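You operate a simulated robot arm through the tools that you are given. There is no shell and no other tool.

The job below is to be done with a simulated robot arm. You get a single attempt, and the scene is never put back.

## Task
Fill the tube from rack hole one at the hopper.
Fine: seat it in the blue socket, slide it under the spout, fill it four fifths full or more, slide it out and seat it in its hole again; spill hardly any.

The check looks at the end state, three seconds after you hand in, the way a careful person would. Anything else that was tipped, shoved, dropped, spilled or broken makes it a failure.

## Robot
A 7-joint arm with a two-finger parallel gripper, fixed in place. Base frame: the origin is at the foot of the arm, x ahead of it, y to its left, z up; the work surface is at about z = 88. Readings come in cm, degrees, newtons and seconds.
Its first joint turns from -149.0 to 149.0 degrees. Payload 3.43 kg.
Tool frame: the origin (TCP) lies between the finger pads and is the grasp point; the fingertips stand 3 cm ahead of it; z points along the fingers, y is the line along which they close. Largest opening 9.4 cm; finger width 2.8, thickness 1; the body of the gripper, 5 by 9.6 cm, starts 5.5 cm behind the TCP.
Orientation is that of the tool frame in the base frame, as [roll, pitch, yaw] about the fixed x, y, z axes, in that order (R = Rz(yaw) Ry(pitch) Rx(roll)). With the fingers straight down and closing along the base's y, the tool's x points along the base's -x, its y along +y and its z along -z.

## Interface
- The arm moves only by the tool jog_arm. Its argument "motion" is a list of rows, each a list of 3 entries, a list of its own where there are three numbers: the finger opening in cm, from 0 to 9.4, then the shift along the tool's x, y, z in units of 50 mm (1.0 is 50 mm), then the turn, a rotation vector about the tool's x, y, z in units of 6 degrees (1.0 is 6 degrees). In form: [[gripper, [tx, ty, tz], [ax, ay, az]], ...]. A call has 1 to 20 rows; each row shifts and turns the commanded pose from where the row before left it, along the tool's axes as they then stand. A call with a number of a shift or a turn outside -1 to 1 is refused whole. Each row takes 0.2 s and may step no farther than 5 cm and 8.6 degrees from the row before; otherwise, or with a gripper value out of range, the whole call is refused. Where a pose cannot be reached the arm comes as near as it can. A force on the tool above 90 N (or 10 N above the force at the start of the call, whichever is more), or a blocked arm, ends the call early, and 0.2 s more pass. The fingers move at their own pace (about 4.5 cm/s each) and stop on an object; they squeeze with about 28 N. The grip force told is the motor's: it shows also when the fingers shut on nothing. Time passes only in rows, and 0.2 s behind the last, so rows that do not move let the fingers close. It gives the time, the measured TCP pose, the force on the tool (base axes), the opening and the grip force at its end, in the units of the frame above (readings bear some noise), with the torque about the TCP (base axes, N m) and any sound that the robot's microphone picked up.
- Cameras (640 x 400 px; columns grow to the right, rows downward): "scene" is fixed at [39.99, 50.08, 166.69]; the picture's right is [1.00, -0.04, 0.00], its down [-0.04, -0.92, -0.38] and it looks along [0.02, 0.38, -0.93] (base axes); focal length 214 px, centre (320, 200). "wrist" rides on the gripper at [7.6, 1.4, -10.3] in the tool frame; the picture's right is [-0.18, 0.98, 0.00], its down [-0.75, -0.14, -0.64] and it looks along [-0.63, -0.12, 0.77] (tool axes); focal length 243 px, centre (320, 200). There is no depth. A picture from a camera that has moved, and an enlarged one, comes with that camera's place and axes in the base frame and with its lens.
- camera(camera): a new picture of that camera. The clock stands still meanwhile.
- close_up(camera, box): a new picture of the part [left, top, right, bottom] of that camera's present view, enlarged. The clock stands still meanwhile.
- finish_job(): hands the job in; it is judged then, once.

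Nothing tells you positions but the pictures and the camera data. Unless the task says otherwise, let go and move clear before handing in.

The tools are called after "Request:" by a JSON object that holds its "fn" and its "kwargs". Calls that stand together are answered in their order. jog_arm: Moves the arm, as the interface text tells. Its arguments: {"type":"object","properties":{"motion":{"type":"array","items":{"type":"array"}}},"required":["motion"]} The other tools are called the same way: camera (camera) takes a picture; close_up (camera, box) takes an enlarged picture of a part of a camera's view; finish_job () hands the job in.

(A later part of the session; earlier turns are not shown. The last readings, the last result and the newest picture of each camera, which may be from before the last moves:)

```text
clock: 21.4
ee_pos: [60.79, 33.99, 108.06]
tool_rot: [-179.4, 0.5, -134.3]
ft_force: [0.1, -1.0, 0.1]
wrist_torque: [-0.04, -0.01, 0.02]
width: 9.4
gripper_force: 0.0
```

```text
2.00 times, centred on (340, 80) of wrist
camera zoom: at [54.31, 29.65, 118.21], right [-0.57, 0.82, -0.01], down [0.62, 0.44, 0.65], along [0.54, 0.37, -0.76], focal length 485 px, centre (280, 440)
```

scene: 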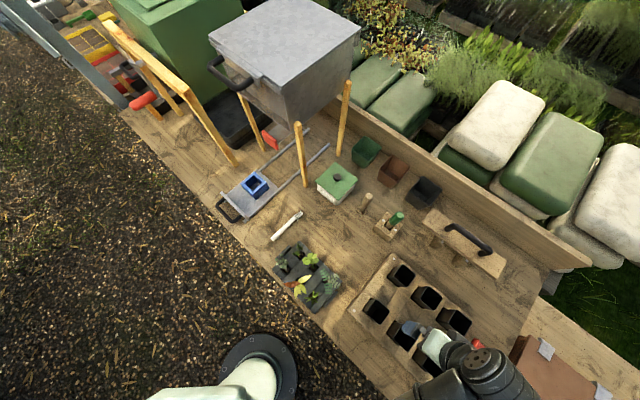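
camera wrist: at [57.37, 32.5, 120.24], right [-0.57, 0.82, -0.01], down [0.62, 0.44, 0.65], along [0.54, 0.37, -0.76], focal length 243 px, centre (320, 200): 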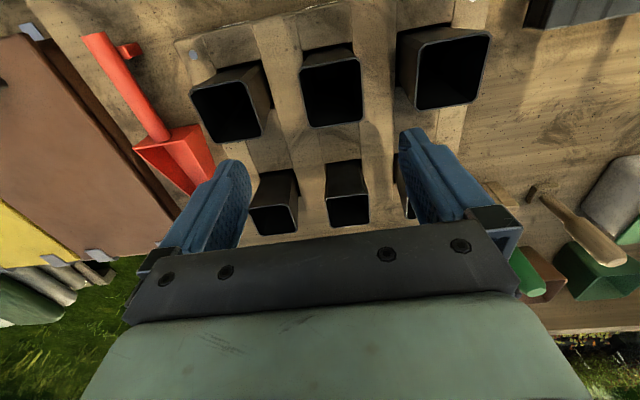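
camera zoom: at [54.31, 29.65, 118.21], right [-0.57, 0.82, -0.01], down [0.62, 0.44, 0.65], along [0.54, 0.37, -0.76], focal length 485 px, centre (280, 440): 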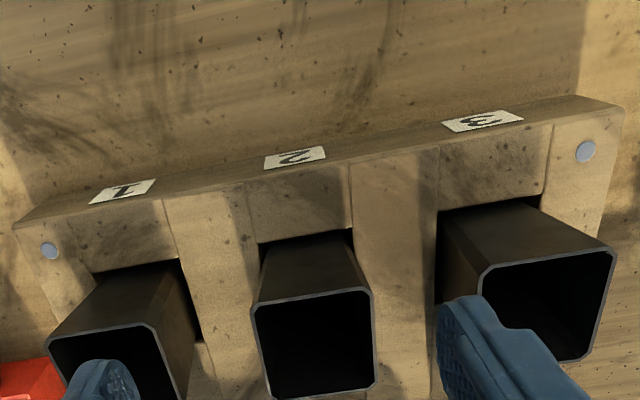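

The tags read as numbers. I'll zoom in to be sure which is one.

Request:
{"fn": "close_up", "kwargs": {"camera": "wrist", "box": [220, 80, 270, 112]}}

Request:
{"fn": "close_up", "kwargs": {"camera": "wrist", "box": [300, 62, 350, 94]}}

Request:
{"fn": "close_up", "kwargs": {"camera": "wrist", "box": [390, 44, 450, 80]}}

Request:
{"fn": "camera", "kwargs": {"camera": "wrist"}}

```text
12.50 times, centred on (245, 96) of wrist
camera zoom: at [54.31, 29.65, 118.21], right [-0.57, 0.82, -0.01], down [0.62, 0.44, 0.65], along [0.54, 0.37, -0.76], focal length 3033 px, centre (1258, 1500)
```

zoom: 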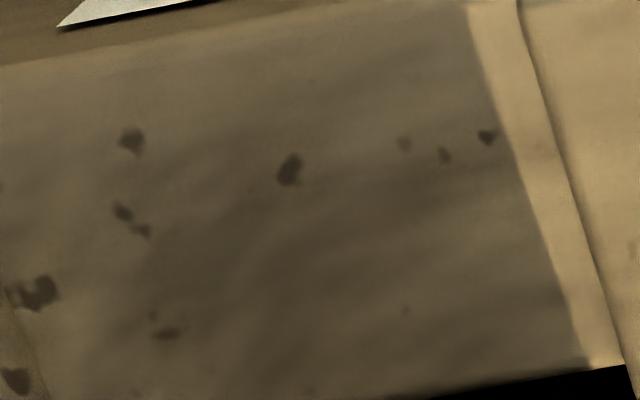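

```text
12.50 times, centred on (325, 78) of wrist
camera zoom: at [54.31, 29.65, 118.21], right [-0.57, 0.82, -0.01], down [0.62, 0.44, 0.65], along [0.54, 0.37, -0.76], focal length 3033 px, centre (258, 1725)
```

zoom: 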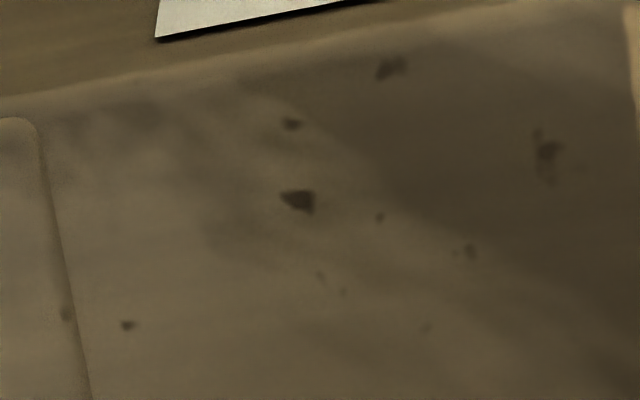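

```text
10.67 times, centred on (420, 62) of wrist
camera zoom: at [54.31, 29.65, 118.21], right [-0.57, 0.82, -0.01], down [0.62, 0.44, 0.65], along [0.54, 0.37, -0.76], focal length 2588 px, centre (-747, 1672)
```

zoom: 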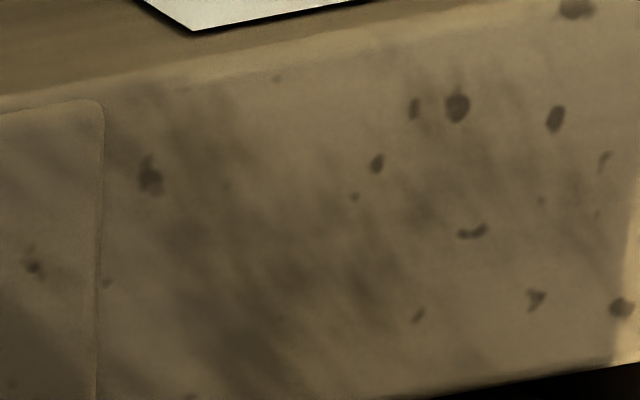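

```text
taken
camera wrist: at [54.31, 29.65, 118.21], right [-0.57, 0.82, -0.01], down [0.62, 0.44, 0.65], along [0.54, 0.37, -0.76], focal length 243 px, centre (320, 200)
```

wrist: 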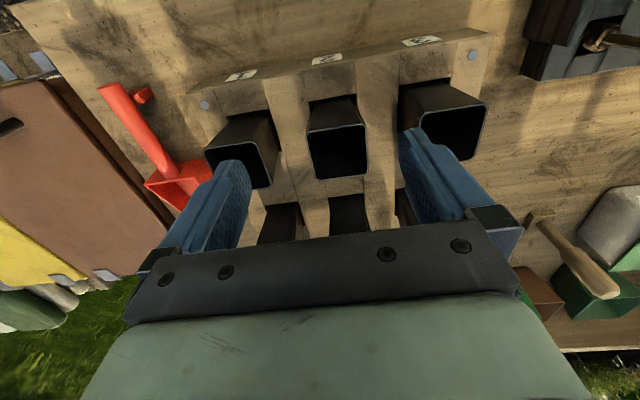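

Request:
{"fn": "close_up", "kwargs": {"camera": "wrist", "box": [222, 64, 262, 88]}}

Request:
{"fn": "close_up", "kwargs": {"camera": "wrist", "box": [307, 47, 347, 71]}}

Request:
{"fn": "close_up", "kwargs": {"camera": "wrist", "box": [398, 28, 446, 54]}}

```text
16.00 times, centred on (242, 76) of wrist
camera zoom: at [54.31, 29.65, 118.21], right [-0.57, 0.82, -0.01], down [0.62, 0.44, 0.65], along [0.54, 0.37, -0.76], focal length 3882 px, centre (1568, 2184)
```

zoom: 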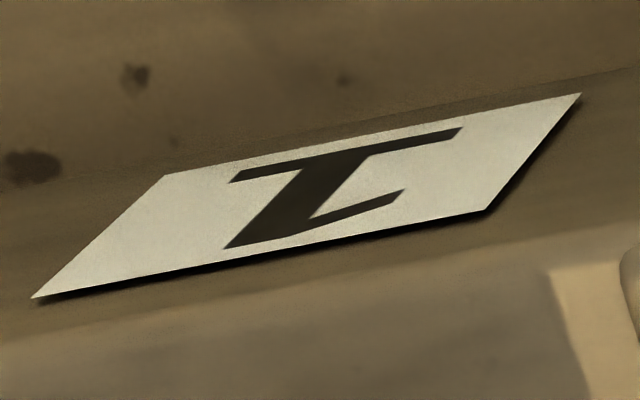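

```text
16.00 times, centred on (327, 59) of wrist
camera zoom: at [54.31, 29.65, 118.21], right [-0.57, 0.82, -0.01], down [0.62, 0.44, 0.65], along [0.54, 0.37, -0.76], focal length 3882 px, centre (208, 2456)
```

zoom: 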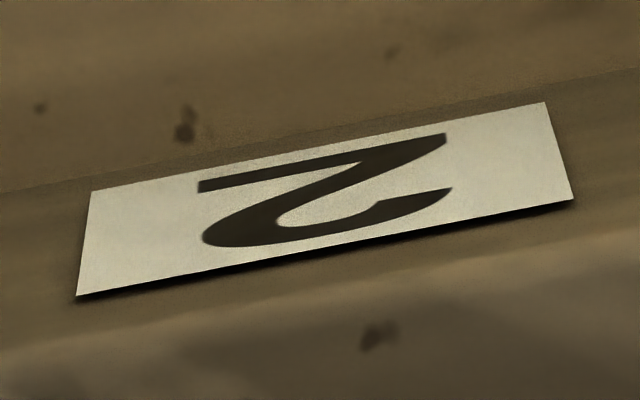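

```text
13.33 times, centred on (422, 41) of wrist
camera zoom: at [54.31, 29.65, 118.21], right [-0.57, 0.82, -0.01], down [0.62, 0.44, 0.65], along [0.54, 0.37, -0.76], focal length 3235 px, centre (-1040, 2320)
```

zoom: 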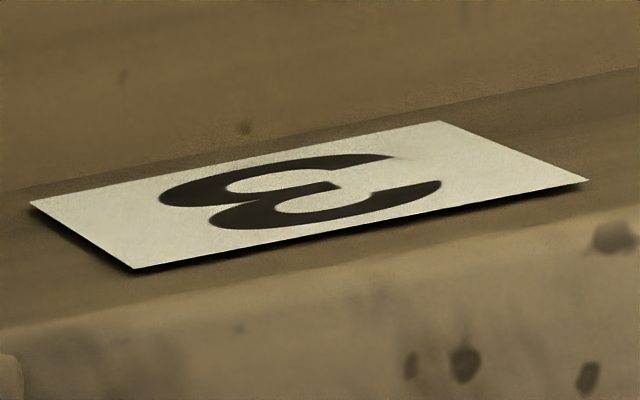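

Hole one is the front-row hole on the right end (nearest the red scoop); the bench axes are at 45° to the base. I'll move above tube 1, squaring the tool to yaw −135°.

Request:
{"fn": "jog_arm", "kwargs": {"motion": [[9.4, [-0.19, -0.55, 0], [0, 0, 0]], [9.4, [-0.19, -0.55, 0], [0, 0, 0]], [9.4, [-0.19, -0.55, 0], [-0.1, 0.083, 0.117]], [9.4, [0, 0, 0], [0, 0, 0]], [9.4, [0, 0, 0], [0, 0, 0]]]}}

Request:
{"fn": "camera", "kwargs": {"camera": "wrist"}}

Request:
{"fn": "close_up", "kwargs": {"camera": "wrist", "box": [240, 60, 400, 200]}}

Request:
{"fn": "close_up", "kwargs": {"camera": "scene", "box": [350, 250, 510, 400]}}

```text
clock: 22.6
ee_pos: [68.8, 30.3, 108.09]
tool_rot: [-180.0, 0.1, -135.0]
ft_force: [-0.2, 0.1, 0.3]
wrist_torque: [0.0, 0.01, 0.02]
width: 9.4
gripper_force: 0.1
```

```text
taken
camera wrist: at [62.26, 26.05, 118.38], right [-0.56, 0.83, 0.0], down [0.63, 0.43, 0.64], along [0.53, 0.36, -0.77], focal length 243 px, centre (320, 200)
```

wrist: 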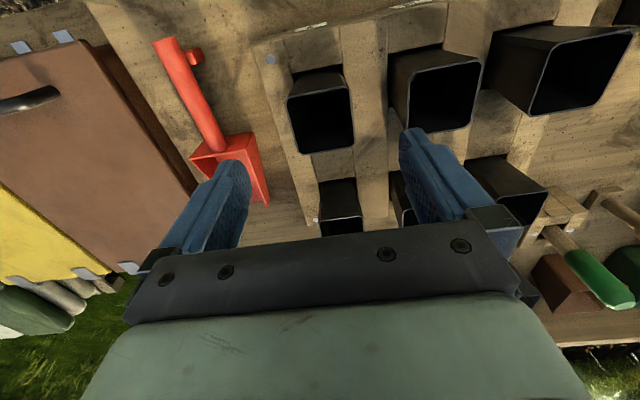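

```text
2.86 times, centred on (320, 130) of wrist
camera zoom: at [62.26, 26.05, 118.38], right [-0.56, 0.83, 0.0], down [0.63, 0.43, 0.64], along [0.53, 0.36, -0.77], focal length 693 px, centre (320, 400)
```

zoom: 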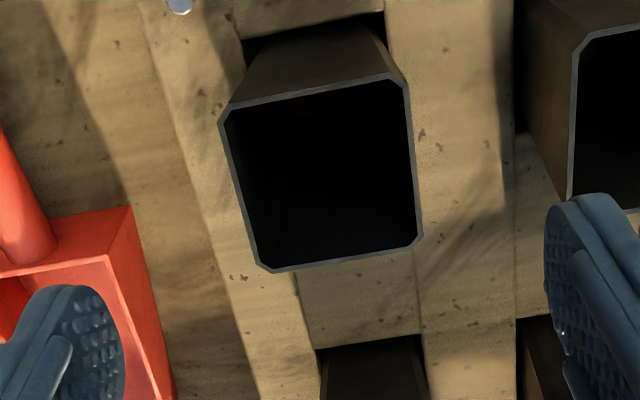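

```text
2.67 times, centred on (430, 325) of scene
camera zoom: at [39.99, 50.08, 166.69], right [1.0, -0.04, 0.0], down [-0.04, -0.92, -0.38], along [0.02, 0.38, -0.93], focal length 572 px, centre (27, -133)
```

zoom: 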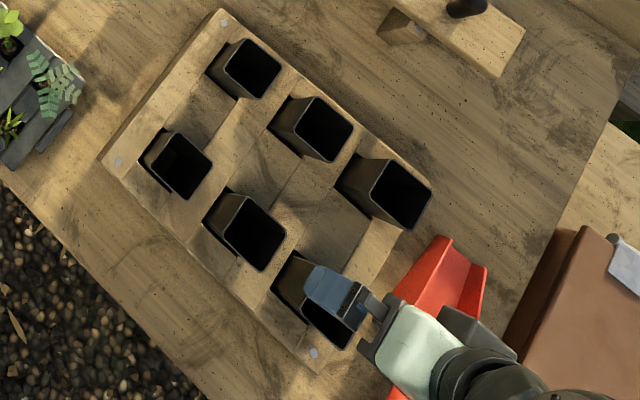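

The tube rim measures ≈5 cm square at z≈99, well aligned with yaw −135. Before grasping, I'll survey the socket and carriage from directly above so I know their exact position; travelling along e2≈76 at z≈110, clear of everything.

Request:
{"fn": "jog_arm", "kwargs": {"motion": [[9.4, [-0.4, 0.2, -0.2], [0, 0, 0]], [9.4, [-0.4, 0.5, -0.2], [0, 0, 0]], [9.4, [-0.4, 0.8, 0], [0, 0, 0]], [9.4, [0, 0.85, 0], [0, 0, 0]], [9.4, [0, 0.85, 0], [0, 0, 0]], [9.4, [0, 0.85, 0], [0, 0, 0]], [9.4, [0, 0.85, 0], [0, 0, 0]], [9.4, [0, 0.85, 0], [0, 0, 0]], [9.4, [0, 0.85, 0], [0, 0, 0]], [9.4, [0, 0.85, 0], [0, 0, 0]], [9.4, [0, 0.85, 0], [0, 0, 0]], [9.4, [0, 0.85, 0], [0, 0, 0]], [9.4, [0, 0.85, 0], [0, 0, 0]], [9.4, [0, 0.85, 0], [0, 0, 0]], [9.4, [0, 0.85, 0], [0, 0, 0]], [9.4, [0, 0.85, 0], [0, 0, 0]], [9.4, [0, 0.85, 0], [0, 0, 0]], [9.4, [0, 0.85, 0], [0, 0, 0]], [9.4, [0, 0.6, 0], [0, 0, 0]], [9.4, [0, 0.3, 0], [0, 0, 0]]]}}

Request:
{"fn": "camera", "kwargs": {"camera": "wrist"}}

Request:
{"fn": "close_up", "kwargs": {"camera": "wrist", "box": [240, 40, 400, 180]}}

Request:
{"fn": "camera", "kwargs": {"camera": "scene"}}

```text
clock: 26.8
ee_pos: [19.46, 88.13, 110.3]
tool_rot: [180.0, 0.1, -135.1]
ft_force: [-0.3, -0.1, 0.1]
wrist_torque: [0.0, 0.01, 0.0]
width: 9.42
gripper_force: 0.0
```

```text
taken
camera wrist: at [12.96, 83.79, 120.48], right [-0.56, 0.83, 0.0], down [0.63, 0.43, 0.64], along [0.53, 0.36, -0.77], focal length 243 px, centre (320, 200)
```

wrist: 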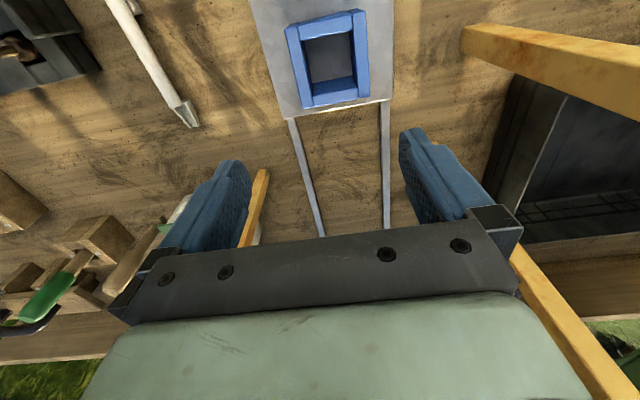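

```text
2.86 times, centred on (320, 110) of wrist
camera zoom: at [12.96, 83.79, 120.48], right [-0.56, 0.83, 0.0], down [0.63, 0.43, 0.64], along [0.53, 0.36, -0.77], focal length 693 px, centre (320, 457)
```

zoom: 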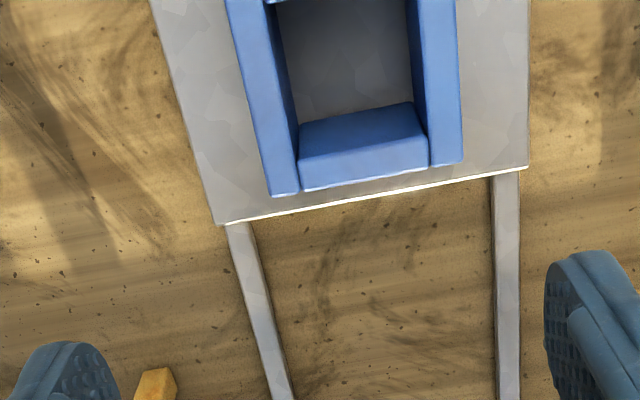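

```text
taken
```

scene: 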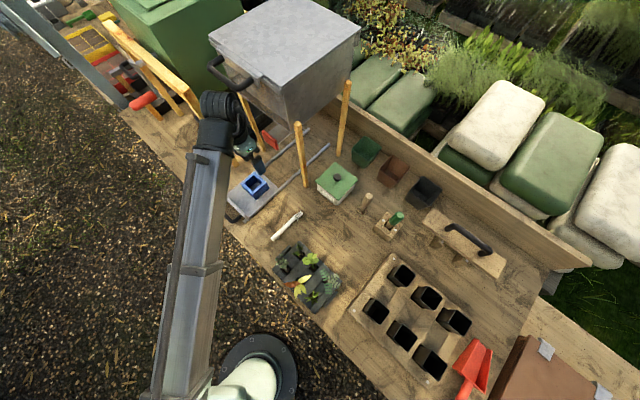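

The socket lies about 2.8 cm toward me and 1.2 cm left of the tool axis. I'll centre on it for exact measurement.

Request:
{"fn": "jog_arm", "kwargs": {"motion": [[9.4, [0.28, 0.12, 0], [0, 0, 0]], [9.4, [0.28, 0.12, 0], [0, 0, 0]], [9.4, [0, 0, 0], [0, 0, 0]], [9.4, [0, 0, 0], [0, 0, 0]]]}}

Request:
{"fn": "close_up", "kwargs": {"camera": "wrist", "box": [240, 40, 400, 140]}}

Request:
{"fn": "camera", "kwargs": {"camera": "wrist"}}

```text
clock: 27.8
ee_pos: [16.66, 86.97, 110.12]
tool_rot: [-180.0, 0.1, -135.1]
ft_force: [1.1, 0.2, -0.6]
wrist_torque: [0.02, 0.0, 0.0]
width: 9.41
gripper_force: 0.1
```

```text
4.00 times, centred on (320, 90) of wrist
camera zoom: at [10.15, 82.65, 120.44], right [-0.56, 0.83, 0.0], down [0.63, 0.43, 0.64], along [0.53, 0.36, -0.77], focal length 970 px, centre (320, 640)
```

zoom: 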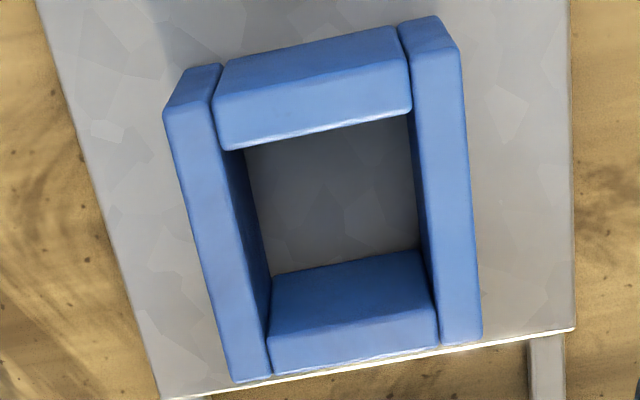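

```text
taken
camera wrist: at [10.15, 82.65, 120.44], right [-0.56, 0.83, 0.0], down [0.63, 0.43, 0.64], along [0.53, 0.36, -0.77], focal length 243 px, centre (320, 200)
```

wrist: 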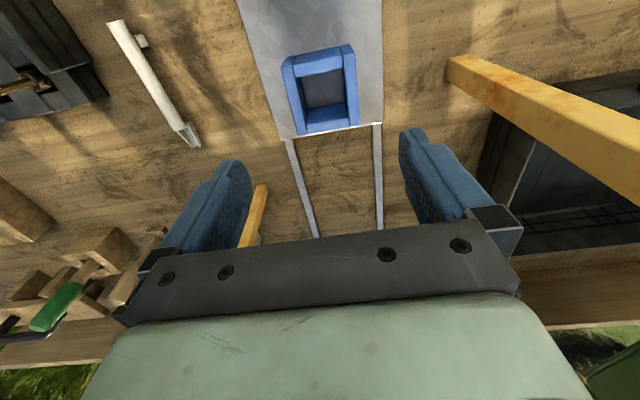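

A very clear view of the socket. I'll close the fingers to calibrate where the tool axis appears, and lower a little for a second height measurement.

Request:
{"fn": "jog_arm", "kwargs": {"motion": [[5, [-0.1, 0.05, 0.5], [0, 0, 0]], [2, [0, 0, 0.5], [0, 0, 0]], [0, [0, 0, 0.5], [0, 0, 0]], [0, [0, 0, 0.2], [0, 0, 0]], [0, [0, 0, 0], [0, 0, 0]], [0, [0, 0, 0], [0, 0, 0]], [0, [0, 0, 0], [0, 0, 0]]]}}

Request:
{"fn": "close_up", "kwargs": {"camera": "wrist", "box": [240, 70, 400, 170]}}

Request:
{"fn": "camera", "kwargs": {"camera": "wrist"}}

Request:
{"fn": "close_up", "kwargs": {"camera": "scene", "box": [200, 130, 320, 230]}}

```text
clock: 29.4
ee_pos: [16.92, 87.8, 101.7]
tool_rot: [180.0, 0.1, -134.9]
ft_force: [-0.3, -0.7, -1.0]
wrist_torque: [-0.02, 0.01, 0.03]
width: 0.0
gripper_force: 28.0
```

```text
4.00 times, centred on (320, 120) of wrist
camera zoom: at [10.47, 83.4, 111.91], right [-0.56, 0.83, 0.0], down [0.63, 0.43, 0.64], along [0.53, 0.36, -0.77], focal length 970 px, centre (320, 520)
```

zoom: 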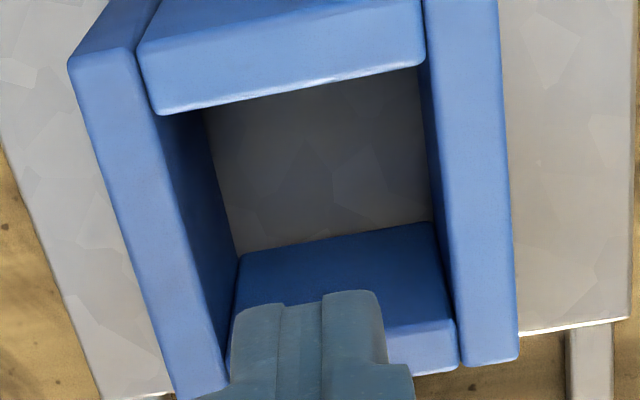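

```text
taken
camera wrist: at [10.47, 83.4, 111.91], right [-0.56, 0.83, 0.0], down [0.63, 0.43, 0.64], along [0.53, 0.36, -0.77], focal length 243 px, centre (320, 200)
```

wrist: 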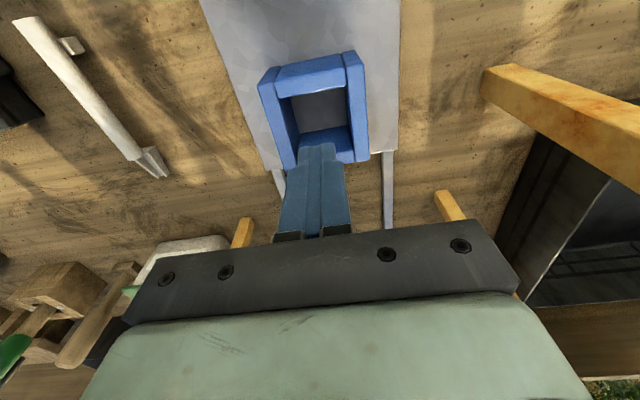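

```text
4.00 times, centred on (260, 180) of scene
camera zoom: at [39.99, 50.08, 166.69], right [1.0, -0.04, 0.0], down [-0.04, -0.92, -0.38], along [0.02, 0.38, -0.93], focal length 858 px, centre (560, 280)
```

zoom: 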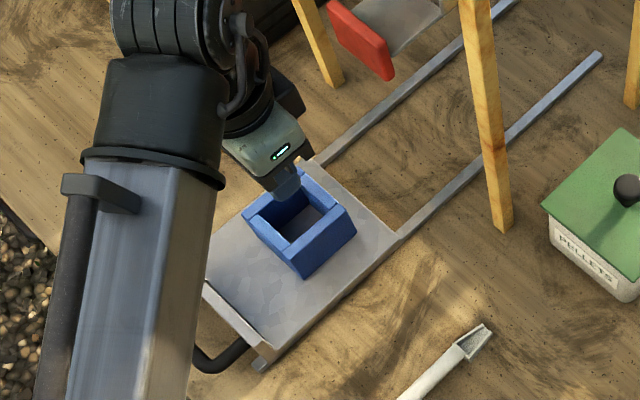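

Request:
{"fn": "close_up", "kwargs": {"camera": "wrist", "box": [280, 130, 360, 240]}}

Request:
{"fn": "close_up", "kwargs": {"camera": "wrist", "box": [240, 40, 400, 140]}}

```text
3.64 times, centred on (320, 185) of wrist
camera zoom: at [10.47, 83.4, 111.91], right [-0.56, 0.83, 0.0], down [0.63, 0.43, 0.64], along [0.53, 0.36, -0.77], focal length 882 px, centre (320, 254)
```

zoom: 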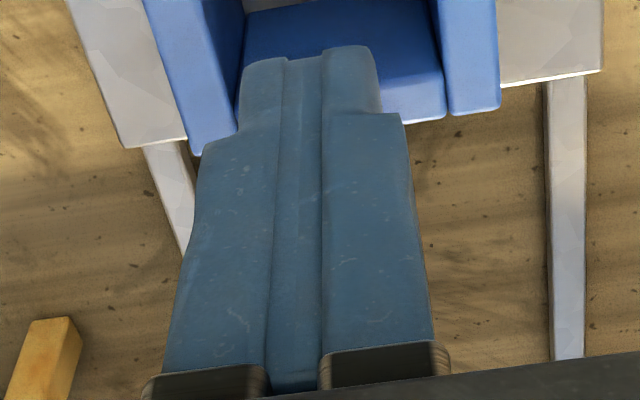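

```text
4.00 times, centred on (320, 90) of wrist
camera zoom: at [10.47, 83.4, 111.91], right [-0.56, 0.83, 0.0], down [0.63, 0.43, 0.64], along [0.53, 0.36, -0.77], focal length 970 px, centre (320, 640)
```

zoom: 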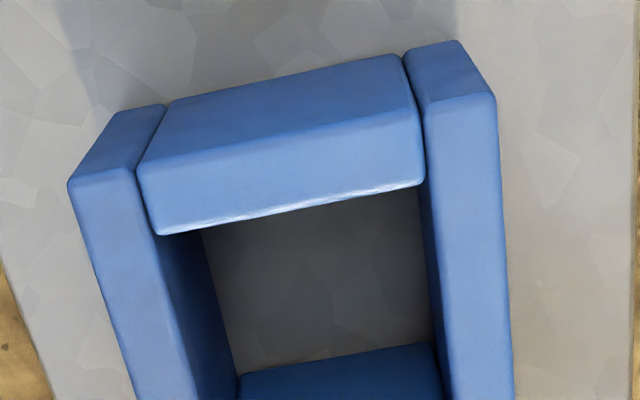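

Request:
{"fn": "close_up", "kwargs": {"camera": "scene", "box": [228, 165, 288, 210]}}

Request:
{"fn": "close_up", "kwargs": {"camera": "scene", "box": [205, 170, 265, 225]}}

Request:
{"fn": "close_up", "kwargs": {"camera": "scene", "box": [240, 100, 340, 170]}}

```text
8.89 times, centred on (258, 188) of scene
camera zoom: at [39.99, 50.08, 166.69], right [1.0, -0.04, 0.0], down [-0.04, -0.92, -0.38], along [0.02, 0.38, -0.93], focal length 1906 px, centre (871, 311)
```

zoom: 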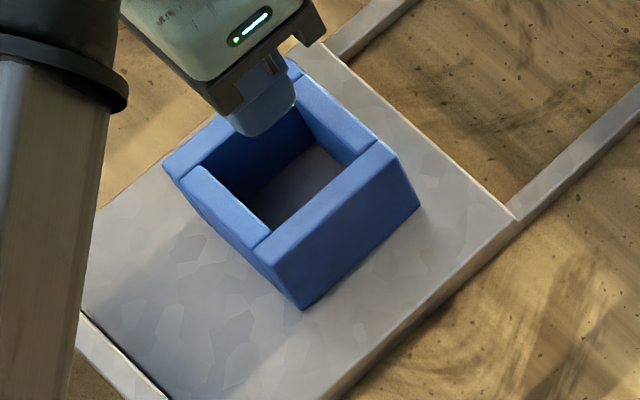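

```text
7.27 times, centred on (235, 198) of scene
camera zoom: at [39.99, 50.08, 166.69], right [1.0, -0.04, 0.0], down [-0.04, -0.92, -0.38], along [0.02, 0.38, -0.93], focal length 1560 px, centre (938, 218)
```

zoom: 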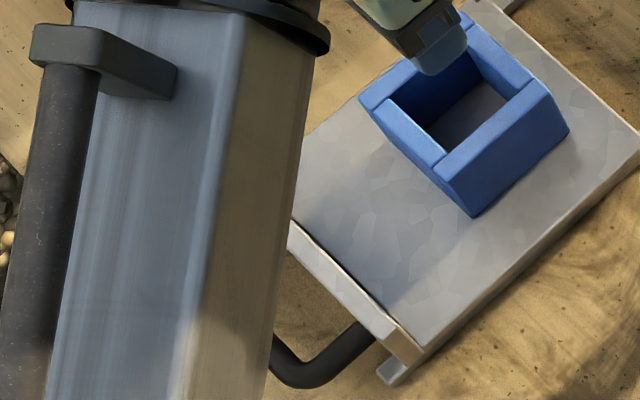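

```text
5.71 times, centred on (290, 135) of scene
camera zoom: at [39.99, 50.08, 166.69], right [1.0, -0.04, 0.0], down [-0.04, -0.92, -0.38], along [0.02, 0.38, -0.93], focal length 1226 px, centre (491, 571)
```

zoom: 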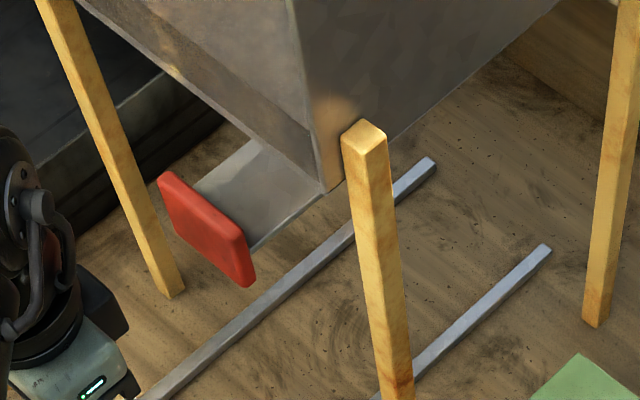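

Socket centre is at e1≈−50.2, e2≈73.3, opening ≈4.6 cm, top z≈95.5. Now a low, nearly horizontal look under the hopper to see the spout and gate before planning the fill.

Request:
{"fn": "jog_arm", "kwargs": {"motion": [[0, [0, 0, -0.4], [0, 0, 0]], [0, [0.3, 0, -0.2], [0, 0, 0]], [0, [0.6, 0, 0], [0, 0, 0]], [0, [0.6, 0, 0], [0, -0.5, 0]], [0, [0.5, 0, 0], [0, -1, 0]], [0, [0, 0, 0], [0, -1, 0]], [0, [0, 0, 0], [0, -1, 0]], [0, [0, 0, 0], [0, -1, 0]], [0, [0, 0, 0], [0, -1, 0]], [0, [0, 0, 0], [0, -1, 0]], [0, [0, 0, 0], [0, -1, 0]], [0, [0, 0, 0], [0, -1, 0]], [0, [0, 0, 0], [0, 0, 0]]]}}

Request:
{"fn": "camera", "kwargs": {"camera": "wrist"}}

Request:
{"fn": "close_up", "kwargs": {"camera": "wrist", "box": [240, 100, 400, 240]}}

```text
clock: 32.2
ee_pos: [9.95, 80.35, 104.69]
tool_rot: [-179.9, 51.3, -135.1]
ft_force: [-0.1, 0.5, -0.1]
wrist_torque: [0.01, 0.03, 0.0]
width: 0.0
gripper_force: 28.4
```

```text
taken
camera wrist: at [-0.33, 72.57, 105.17], right [-0.61, 0.78, 0.14], down [0.08, -0.12, 0.99], along [0.79, 0.62, 0.01], focal length 243 px, centre (320, 200)
```

wrist: 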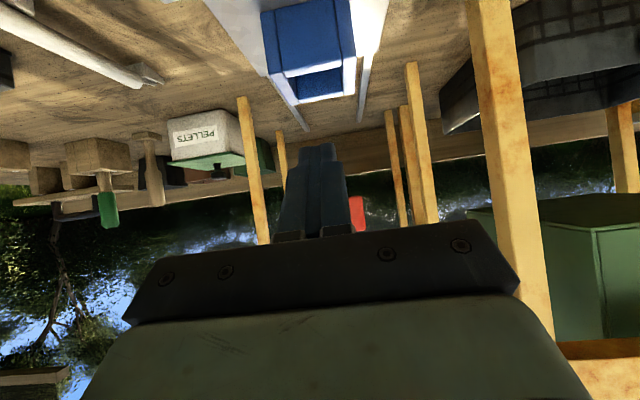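

```text
2.86 times, centred on (320, 170) of wrist
camera zoom: at [-0.33, 72.57, 105.17], right [-0.61, 0.78, 0.14], down [0.08, -0.12, 0.99], along [0.79, 0.62, 0.01], focal length 693 px, centre (320, 286)
```

zoom: 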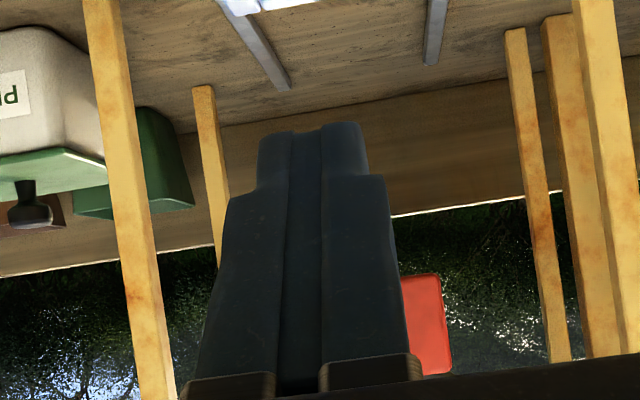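

Request:
{"fn": "jog_arm", "kwargs": {"motion": [[9.4, [0, 0, 0], [0, 0, 0]], [9.4, [0, 0, 0], [0, -0.8, 0]], [9.4, [0, 0, 0], [0, -0.8, 0]], [9.4, [0, 0, 0], [0, 0, 0]], [9.4, [0, 0, 0], [0, 0, 0]], [9.4, [0, 0, 0], [0, 0, 0]]]}}

Request:
{"fn": "camera", "kwargs": {"camera": "wrist"}}

Request:
{"fn": "close_up", "kwargs": {"camera": "wrist", "box": [250, 130, 420, 240]}}

Request:
{"fn": "close_up", "kwargs": {"camera": "wrist", "box": [220, 0, 440, 120]}}

```text
clock: 33.6
ee_pos: [9.83, 80.41, 104.65]
tool_rot: [-179.9, 60.7, -135.0]
ft_force: [-0.2, 0.6, 0.0]
wrist_torque: [-0.01, -0.01, 0.05]
width: 9.4
gripper_force: 0.1
```

```text
taken
camera wrist: at [-0.31, 72.62, 103.0], right [-0.63, 0.76, 0.16], down [-0.04, -0.24, 0.97], along [0.78, 0.61, 0.17], focal length 243 px, centre (320, 200)
```

wrist: 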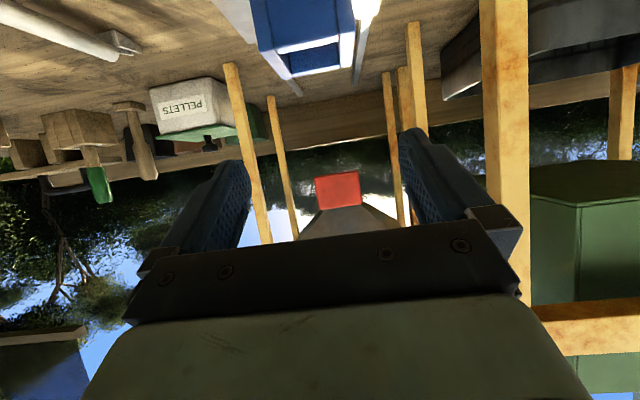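

```text
3.64 times, centred on (335, 185) of wrist
camera zoom: at [-0.31, 72.62, 103.0], right [-0.63, 0.76, 0.16], down [-0.04, -0.24, 0.97], along [0.78, 0.61, 0.17], focal length 882 px, centre (266, 254)
```

zoom: 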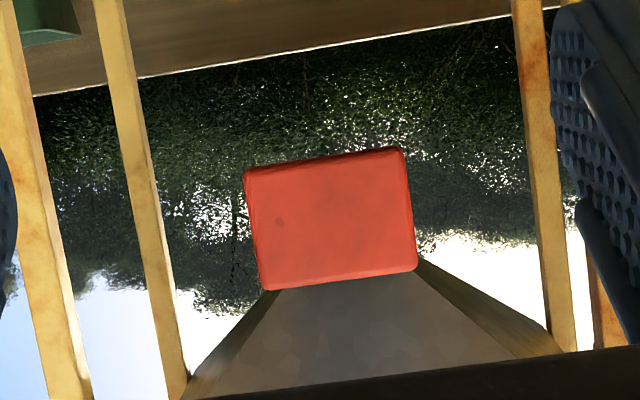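

```text
2.91 times, centred on (330, 60) of wrist
camera zoom: at [-0.31, 72.62, 103.0], right [-0.63, 0.76, 0.16], down [-0.04, -0.24, 0.97], along [0.78, 0.61, 0.17], focal length 706 px, centre (291, 607)
```

zoom: 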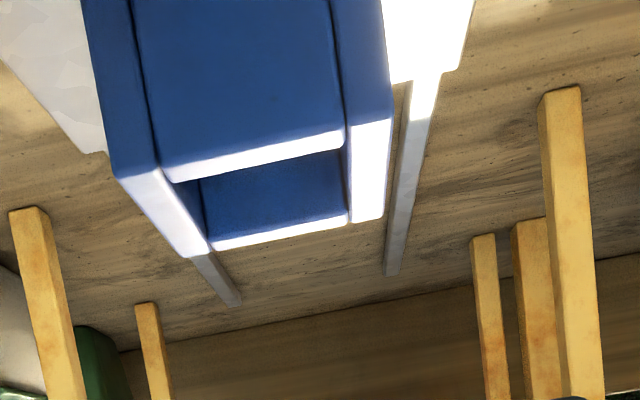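

The paddle (≈6.3×5 cm, centre z≈108) hides the spout from the front. I'll turn to look from the right side past leg B to see where the spout mouth is.

Request:
{"fn": "jog_arm", "kwargs": {"motion": [[9.4, [0, 0, 0], [-0.82, 0, -0.46]], [9.4, [0, 0, 0], [-0.82, 0, -0.46]], [9.4, [0, 0, 0], [-0.82, 0, -0.46]], [9.4, [0, 0, 0], [-0.82, 0, -0.46]], [9.4, [0, 0, 0], [-0.82, 0, -0.46]], [9.4, [0, 0, 0], [-0.82, 0, -0.46]], [9.4, [0, 0, 0], [-0.82, 0, -0.46]], [9.4, [0, 0, 0], [-0.82, 0, -0.46]], [9.4, [0.053, -0.69, -0.094], [0, 0, 0]], [9.4, [0.053, -0.69, -0.094], [0, 0, 0]], [9.4, [0.053, -0.69, -0.094], [0, 0, 0]], [9.4, [0.053, -0.69, -0.094], [0, 0, 0]], [9.4, [0.053, -0.6, -0.094], [0, 0, 0]], [9.4, [0, 0, 0], [0, 0, 0]]]}}

Request:
{"fn": "camera", "kwargs": {"camera": "wrist"}}

Request:
{"fn": "close_up", "kwargs": {"camera": "wrist", "box": [240, 130, 420, 240]}}

```text
clock: 36.6
ee_pos: [26.54, 77.67, 104.61]
tool_rot: [179.9, 60.6, -89.8]
ft_force: [1.4, -0.4, -0.4]
wrist_torque: [0.01, 0.03, 0.04]
width: 9.42
gripper_force: 0.0
```

```text
taken
camera wrist: at [25.07, 65.11, 102.85], right [-0.98, 0.09, 0.16], down [0.14, -0.19, 0.97], along [0.12, 0.98, 0.18], focal length 243 px, centre (320, 200)
```

wrist: 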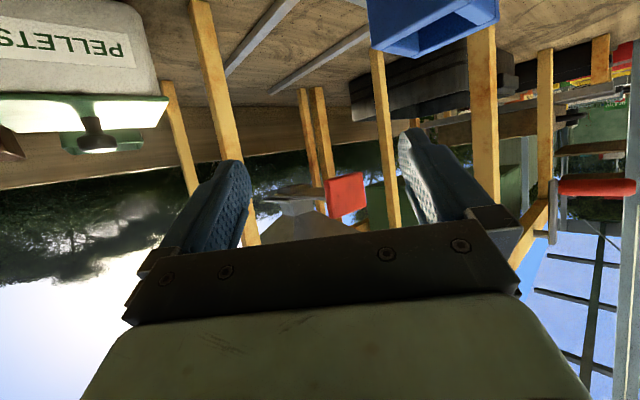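

```text
3.56 times, centred on (330, 185) of wrist
camera zoom: at [25.07, 65.11, 102.85], right [-0.98, 0.09, 0.16], down [0.14, -0.19, 0.97], along [0.12, 0.98, 0.18], focal length 863 px, centre (284, 253)
```

zoom: 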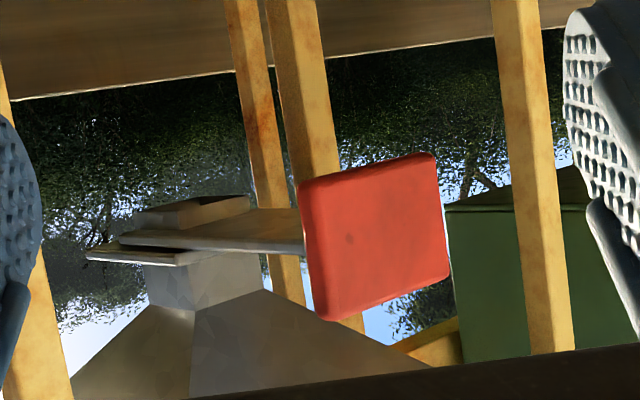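

Request:
{"fn": "close_up", "kwargs": {"camera": "wrist", "box": [255, 170, 345, 226]}}

Request:
{"fn": "close_up", "kwargs": {"camera": "wrist", "box": [260, 175, 310, 206]}}

```text
7.11 times, centred on (300, 198) of wrist
camera zoom: at [25.07, 65.11, 102.85], right [-0.98, 0.09, 0.16], down [0.14, -0.19, 0.97], along [0.12, 0.98, 0.18], focal length 1725 px, centre (462, 214)
```

zoom: 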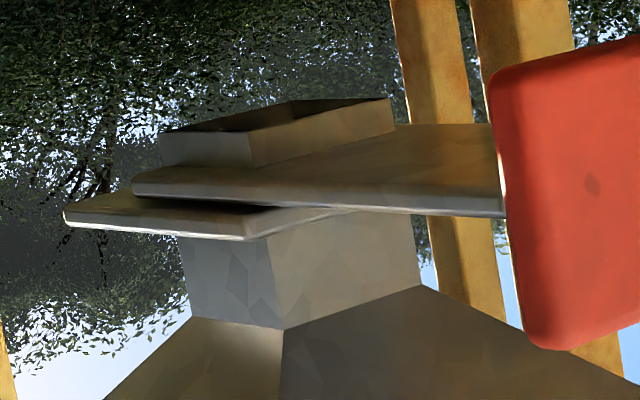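

```text
12.80 times, centred on (285, 190) of wrist
camera zoom: at [25.07, 65.11, 102.85], right [-0.98, 0.09, 0.16], down [0.14, -0.19, 0.97], along [0.12, 0.98, 0.18], focal length 3106 px, centre (768, 322)
```

zoom: 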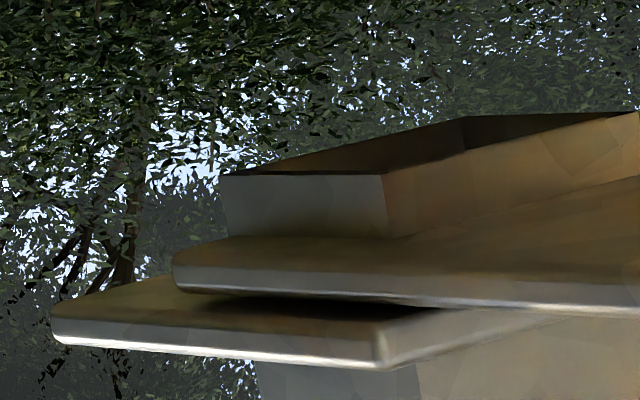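

Now I understand the mechanism: a square spout (≈4 cm, mouth z≈107, centre e2≈97.8, e1≈−50.2) with a sliding gate pulled toward the front by the red paddle. The carriage must slide ≈24.6 cm. Now I'll level the tool again and return to yaw −135 to fetch tube 1.

Request:
{"fn": "jog_arm", "kwargs": {"motion": [[9.4, [0, 0, 0], [0, 1, 0]], [9.4, [0, 0, 0], [0, 1, 0]], [9.4, [0, 0, 0], [0, 1, 0]], [9.4, [0, 0, 0], [0, 1, 0]], [9.4, [0, 0, 0], [0, 1, 0]], [9.4, [0, 0, 0], [0, 1, 0]], [9.4, [0, 0, 0], [0, 1, 0]], [9.4, [0, 0, 0], [0, 1, 0]], [9.4, [0, 0, 0], [0, 1, 0]], [9.4, [0, 0, 0], [0, 1.0, 0]], [9.4, [0, 0, 0], [0, 0.1, 0.94]], [9.4, [0, 0, 0], [0, 0, 0.94]], [9.4, [0, 0, -0.3], [0, 0, 0.94]], [9.4, [0, 0, -0.3], [0, 0, 0.94]], [9.4, [0, 0, -0.3], [0, 0, 0.94]], [9.4, [0, 0, -0.2], [0, 0, 0.94]], [9.4, [0, 0, 0], [0, 0, 0.94]], [9.4, [0, 0, 0], [0, 0, 0.94]], [9.4, [0, 0, 0], [0, 0, 0]]]}}

```text
clock: 40.6
ee_pos: [26.53, 77.83, 110.13]
tool_rot: [179.9, -0.1, -135.1]
ft_force: [-0.1, 0.2, 1.1]
wrist_torque: [0.02, 0.01, 0.03]
width: 9.4
gripper_force: 0.0
```

Request:
{"fn": "jog_arm", "kwargs": {"motion": [[9.4, [-0.2, -0.3, 0], [0, 0, 0]], [9.4, [-0.1, -0.6, 0], [0, 0, 0]], [9.4, [0, -0.8, 0], [0, 0, 0]], [9.4, [0, -0.8, 0], [0, 0, 0]], [9.4, [0, -0.8, 0], [0, 0, 0]], [9.4, [0, -0.8, 0], [0, 0, 0]], [9.4, [0, -0.8, 0], [0, 0, 0]], [9.4, [0, -0.8, 0], [0, 0, 0]], [9.4, [0, -0.8, 0], [0, 0, 0]], [9.4, [0, -0.8, 0], [0, 0, 0]], [9.4, [0, -0.8, 0], [0, 0, 0]], [9.4, [0, -0.8, 0], [0, 0, 0]], [9.4, [0, -0.8, 0], [0, 0, 0]], [9.4, [0, -0.8, 0], [0, 0, 0]], [9.4, [0.2, -0.8, 0], [0, 0, 0]], [9.4, [0.3, -0.8, 0], [0, 0, 0]], [9.4, [0.3, -0.5, 0], [0, 0, 0]], [9.4, [0.19, -0.02, 0.3], [0, 0, 0]], [9.4, [0, 0, 0], [0, 0, 0]], [9.4, [0, 0, 0], [0, 0, 0]]]}}

Request:
{"fn": "close_up", "kwargs": {"camera": "wrist", "box": [240, 60, 400, 200]}}

Request:
{"fn": "camera", "kwargs": {"camera": "wrist"}}

```text
clock: 44.8
ee_pos: [68.85, 30.74, 108.49]
tool_rot: [179.9, 0.1, -135.0]
ft_force: [-0.1, 0.1, -0.2]
wrist_torque: [-0.02, 0.02, -0.02]
width: 9.4
gripper_force: 0.0
```

```text
2.86 times, centred on (320, 130) of wrist
camera zoom: at [62.41, 26.5, 118.74], right [-0.56, 0.83, 0.0], down [0.63, 0.43, 0.64], along [0.53, 0.36, -0.77], focal length 693 px, centre (320, 400)
```

zoom: 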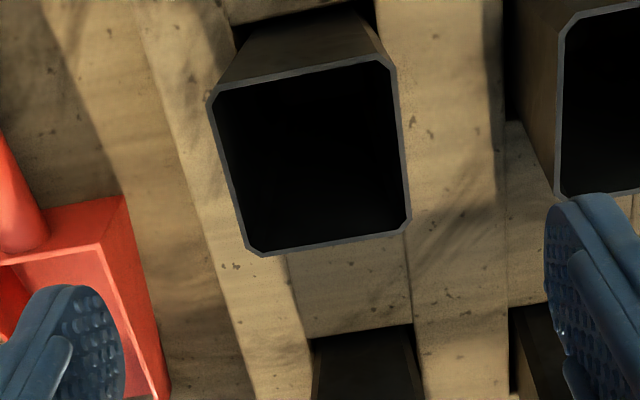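

```text
taken
camera wrist: at [62.41, 26.5, 118.74], right [-0.56, 0.83, 0.0], down [0.63, 0.43, 0.64], along [0.53, 0.36, -0.77], focal length 243 px, centre (320, 200)
```

wrist: 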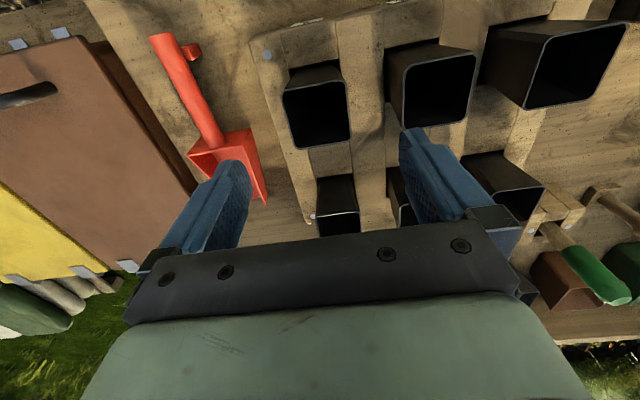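

Tube 1 centre is at e1≈26.8, e2≈70.3, essentially under the tool. I'll centre and lower with an 8 cm opening, pausing partway for a check.

Request:
{"fn": "jog_arm", "kwargs": {"motion": [[8.0, [0.04, 0, 0.2], [0, 0, 0]], [8.0, [0, 0, 0.4], [0, 0, 0]], [8.0, [0, 0, 0.4], [0, 0, 0]], [8.0, [0, 0, 0.4], [0, 0, 0]], [8.0, [0, 0, 0.3], [0, 0, 0]], [8.0, [0, 0, 0], [0, 0, 0]]]}}

Request:
{"fn": "camera", "kwargs": {"camera": "wrist"}}

Request:
{"fn": "close_up", "kwargs": {"camera": "wrist", "box": [220, 100, 420, 230]}}

```text
clock: 46.2
ee_pos: [68.64, 30.5, 100.09]
tool_rot: [179.9, 0.2, -135.0]
ft_force: [-0.5, -0.1, 0.4]
wrist_torque: [0.0, -0.03, -0.01]
width: 8.01
gripper_force: 0.1
```

```text
taken
camera wrist: at [62.19, 26.3, 110.33], right [-0.56, 0.83, 0.0], down [0.63, 0.43, 0.64], along [0.53, 0.36, -0.77], focal length 243 px, centre (320, 200)
```

wrist: 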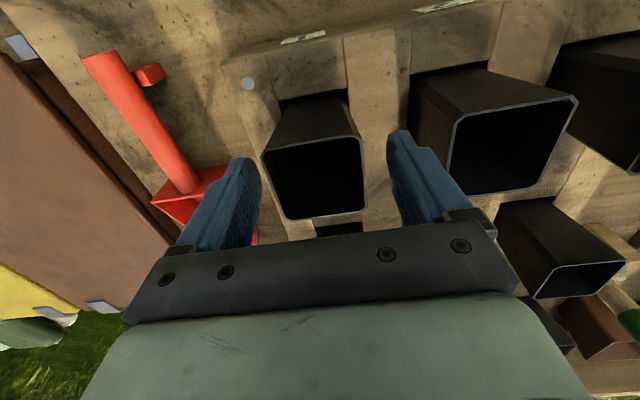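

```text
3.08 times, centred on (320, 165) of wrist
camera zoom: at [62.19, 26.3, 110.33], right [-0.56, 0.83, 0.0], down [0.63, 0.43, 0.64], along [0.53, 0.36, -0.77], focal length 746 px, centre (320, 308)
```

zoom: 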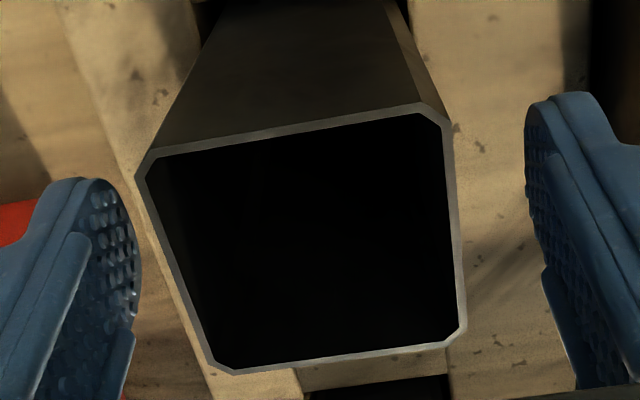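

Two-view triangulation gives the rim at z≈100.0, 4.8 cm square. I'll nudge 0.2 cm, lower to grasp about 2 cm below the rim, and close.

Request:
{"fn": "jog_arm", "kwargs": {"motion": [[8.0, [0.02, 0, 0.15], [0, 0, 0]], [8.0, [0.02, 0, 0.15], [0, 0, 0]], [8.0, [0, 0, 0.12], [0, 0, 0]], [8.0, [0, 0, 0], [0, 0, 0]], [6.0, [0, 0, 0], [0, 0, 0]], [5.0, [0, 0, 0], [0, 0, 0]], [4.0, [0, 0, 0], [0, 0, 0]], [4.0, [0, 0, 0], [0, 0, 0]], [4.0, [0, 0, 0], [0, 0, 0]]]}}

Request:
{"fn": "camera", "kwargs": {"camera": "wrist"}}

Request:
{"fn": "close_up", "kwargs": {"camera": "wrist", "box": [220, 100, 420, 230]}}

```text
clock: 48.2
ee_pos: [68.46, 30.39, 97.92]
tool_rot: [179.9, 0.1, -135.0]
ft_force: [-0.7, -0.8, 1.4]
wrist_torque: [0.0, 0.01, 0.02]
width: 5.32
gripper_force: 28.0
```

```text
taken
camera wrist: at [61.99, 26.19, 108.13], right [-0.56, 0.83, 0.0], down [0.63, 0.43, 0.64], along [0.53, 0.36, -0.77], focal length 243 px, centre (320, 200)
```

wrist: 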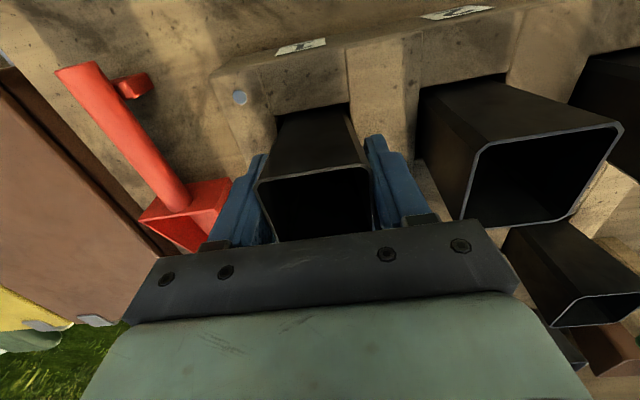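

```text
3.08 times, centred on (320, 165) of wrist
camera zoom: at [61.99, 26.19, 108.13], right [-0.56, 0.83, 0.0], down [0.63, 0.43, 0.64], along [0.53, 0.36, -0.77], focal length 746 px, centre (320, 308)
```

zoom: 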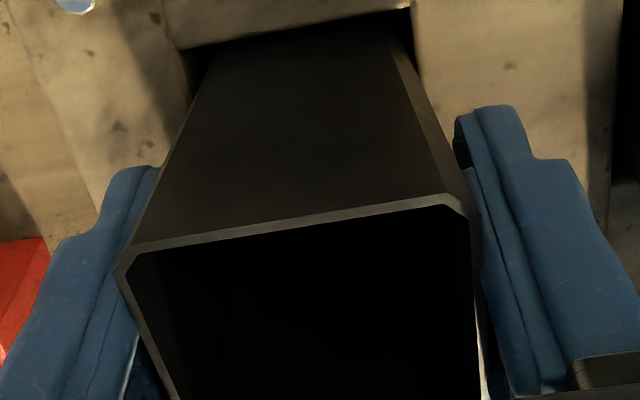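

Gripped (width 5.32, 28 N). Now a slow vertical lift.

Request:
{"fn": "jog_arm", "kwargs": {"motion": [[4.0, [0, 0, -0.1], [0, 0, 0]], [4.0, [0, 0, -0.15], [0, 0, 0]], [4.0, [0, 0, -0.2], [0, 0, 0]], [4.0, [0, 0, -0.2], [0, 0, 0]], [4.0, [0, 0, -0.25], [0, 0, 0]], [4.0, [0, 0, -0.25], [0, 0, 0]], [4.0, [0, 0, 0], [0, 0, 0]]]}}

Request:
{"fn": "camera", "kwargs": {"camera": "wrist"}}

Request:
{"fn": "close_up", "kwargs": {"camera": "scene", "box": [350, 250, 510, 400]}}

```text
clock: 49.8
ee_pos: [68.49, 30.43, 103.63]
tool_rot: [179.9, -0.1, -134.9]
ft_force: [0.0, 0.3, -0.5]
wrist_torque: [-0.05, 0.01, 0.02]
width: 5.33
gripper_force: 27.9
```

```text
taken
camera wrist: at [62.05, 26.13, 113.87], right [-0.56, 0.83, 0.0], down [0.63, 0.43, 0.64], along [0.53, 0.36, -0.77], focal length 243 px, centre (320, 200)
```

wrist: 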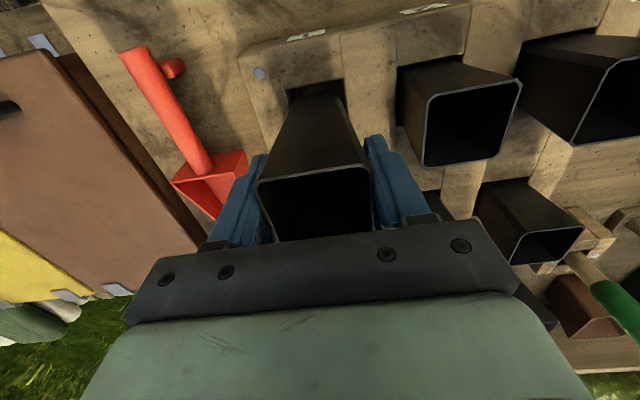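

```text
2.67 times, centred on (430, 325) of scene
camera zoom: at [39.99, 50.08, 166.69], right [1.0, -0.04, 0.0], down [-0.04, -0.92, -0.38], along [0.02, 0.38, -0.93], focal length 572 px, centre (27, -133)
```

zoom: 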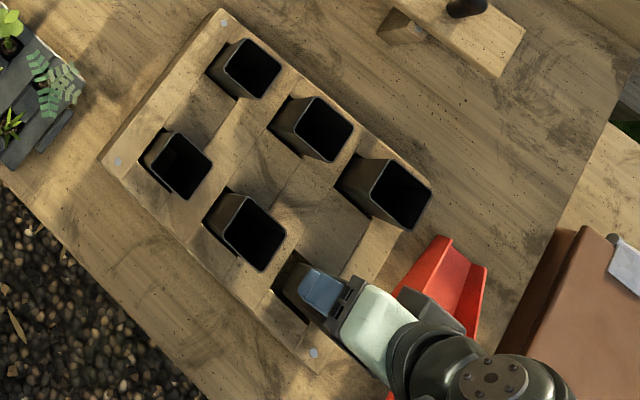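

The tube rises cleanly with the grip. Continuing up.

Request:
{"fn": "jog_arm", "kwargs": {"motion": [[4.0, [0, 0, -0.25], [0, 0, 0]], [4.0, [0, 0, -0.3], [0, 0, 0]], [4.0, [0, 0, -0.3], [0, 0, 0]], [4.0, [0, 0, -0.3], [0, 0, 0]], [4.0, [-0.1, 0, -0.3], [0, 0, 0]], [4.0, [-0.2, 0, -0.1], [0, 0, 0]], [4.0, [0, 0, 0], [0, 0, 0]]]}}

Request:
{"fn": "camera", "kwargs": {"camera": "wrist"}}

Request:
{"fn": "close_up", "kwargs": {"camera": "scene", "box": [350, 250, 510, 400]}}

```text
clock: 51.4
ee_pos: [69.59, 31.62, 111.24]
tool_rot: [179.9, 0.0, -135.0]
ft_force: [-0.3, -0.9, -0.2]
wrist_torque: [-0.01, 0.0, -0.06]
width: 5.33
gripper_force: 27.9
```

```text
taken
camera wrist: at [63.03, 27.44, 121.55], right [-0.56, 0.83, 0.0], down [0.63, 0.43, 0.64], along [0.53, 0.36, -0.77], focal length 243 px, centre (320, 200)
```

wrist: 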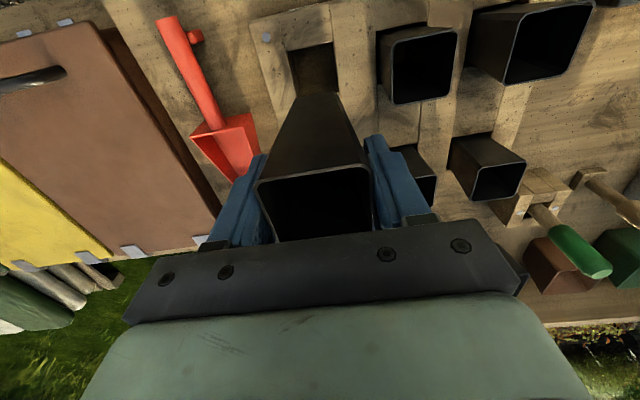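

```text
2.67 times, centred on (430, 325) of scene
camera zoom: at [39.99, 50.08, 166.69], right [1.0, -0.04, 0.0], down [-0.04, -0.92, -0.38], along [0.02, 0.38, -0.93], focal length 572 px, centre (27, -133)
```

zoom: 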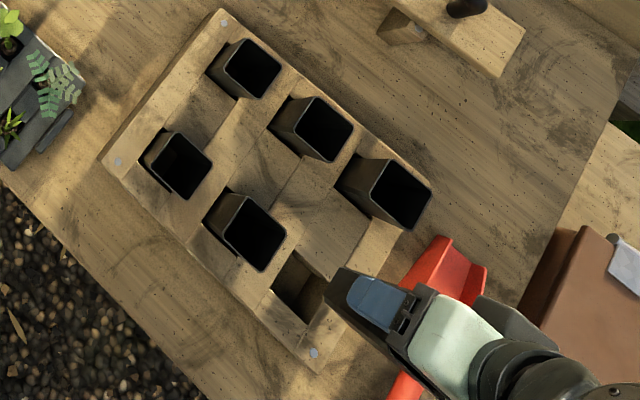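

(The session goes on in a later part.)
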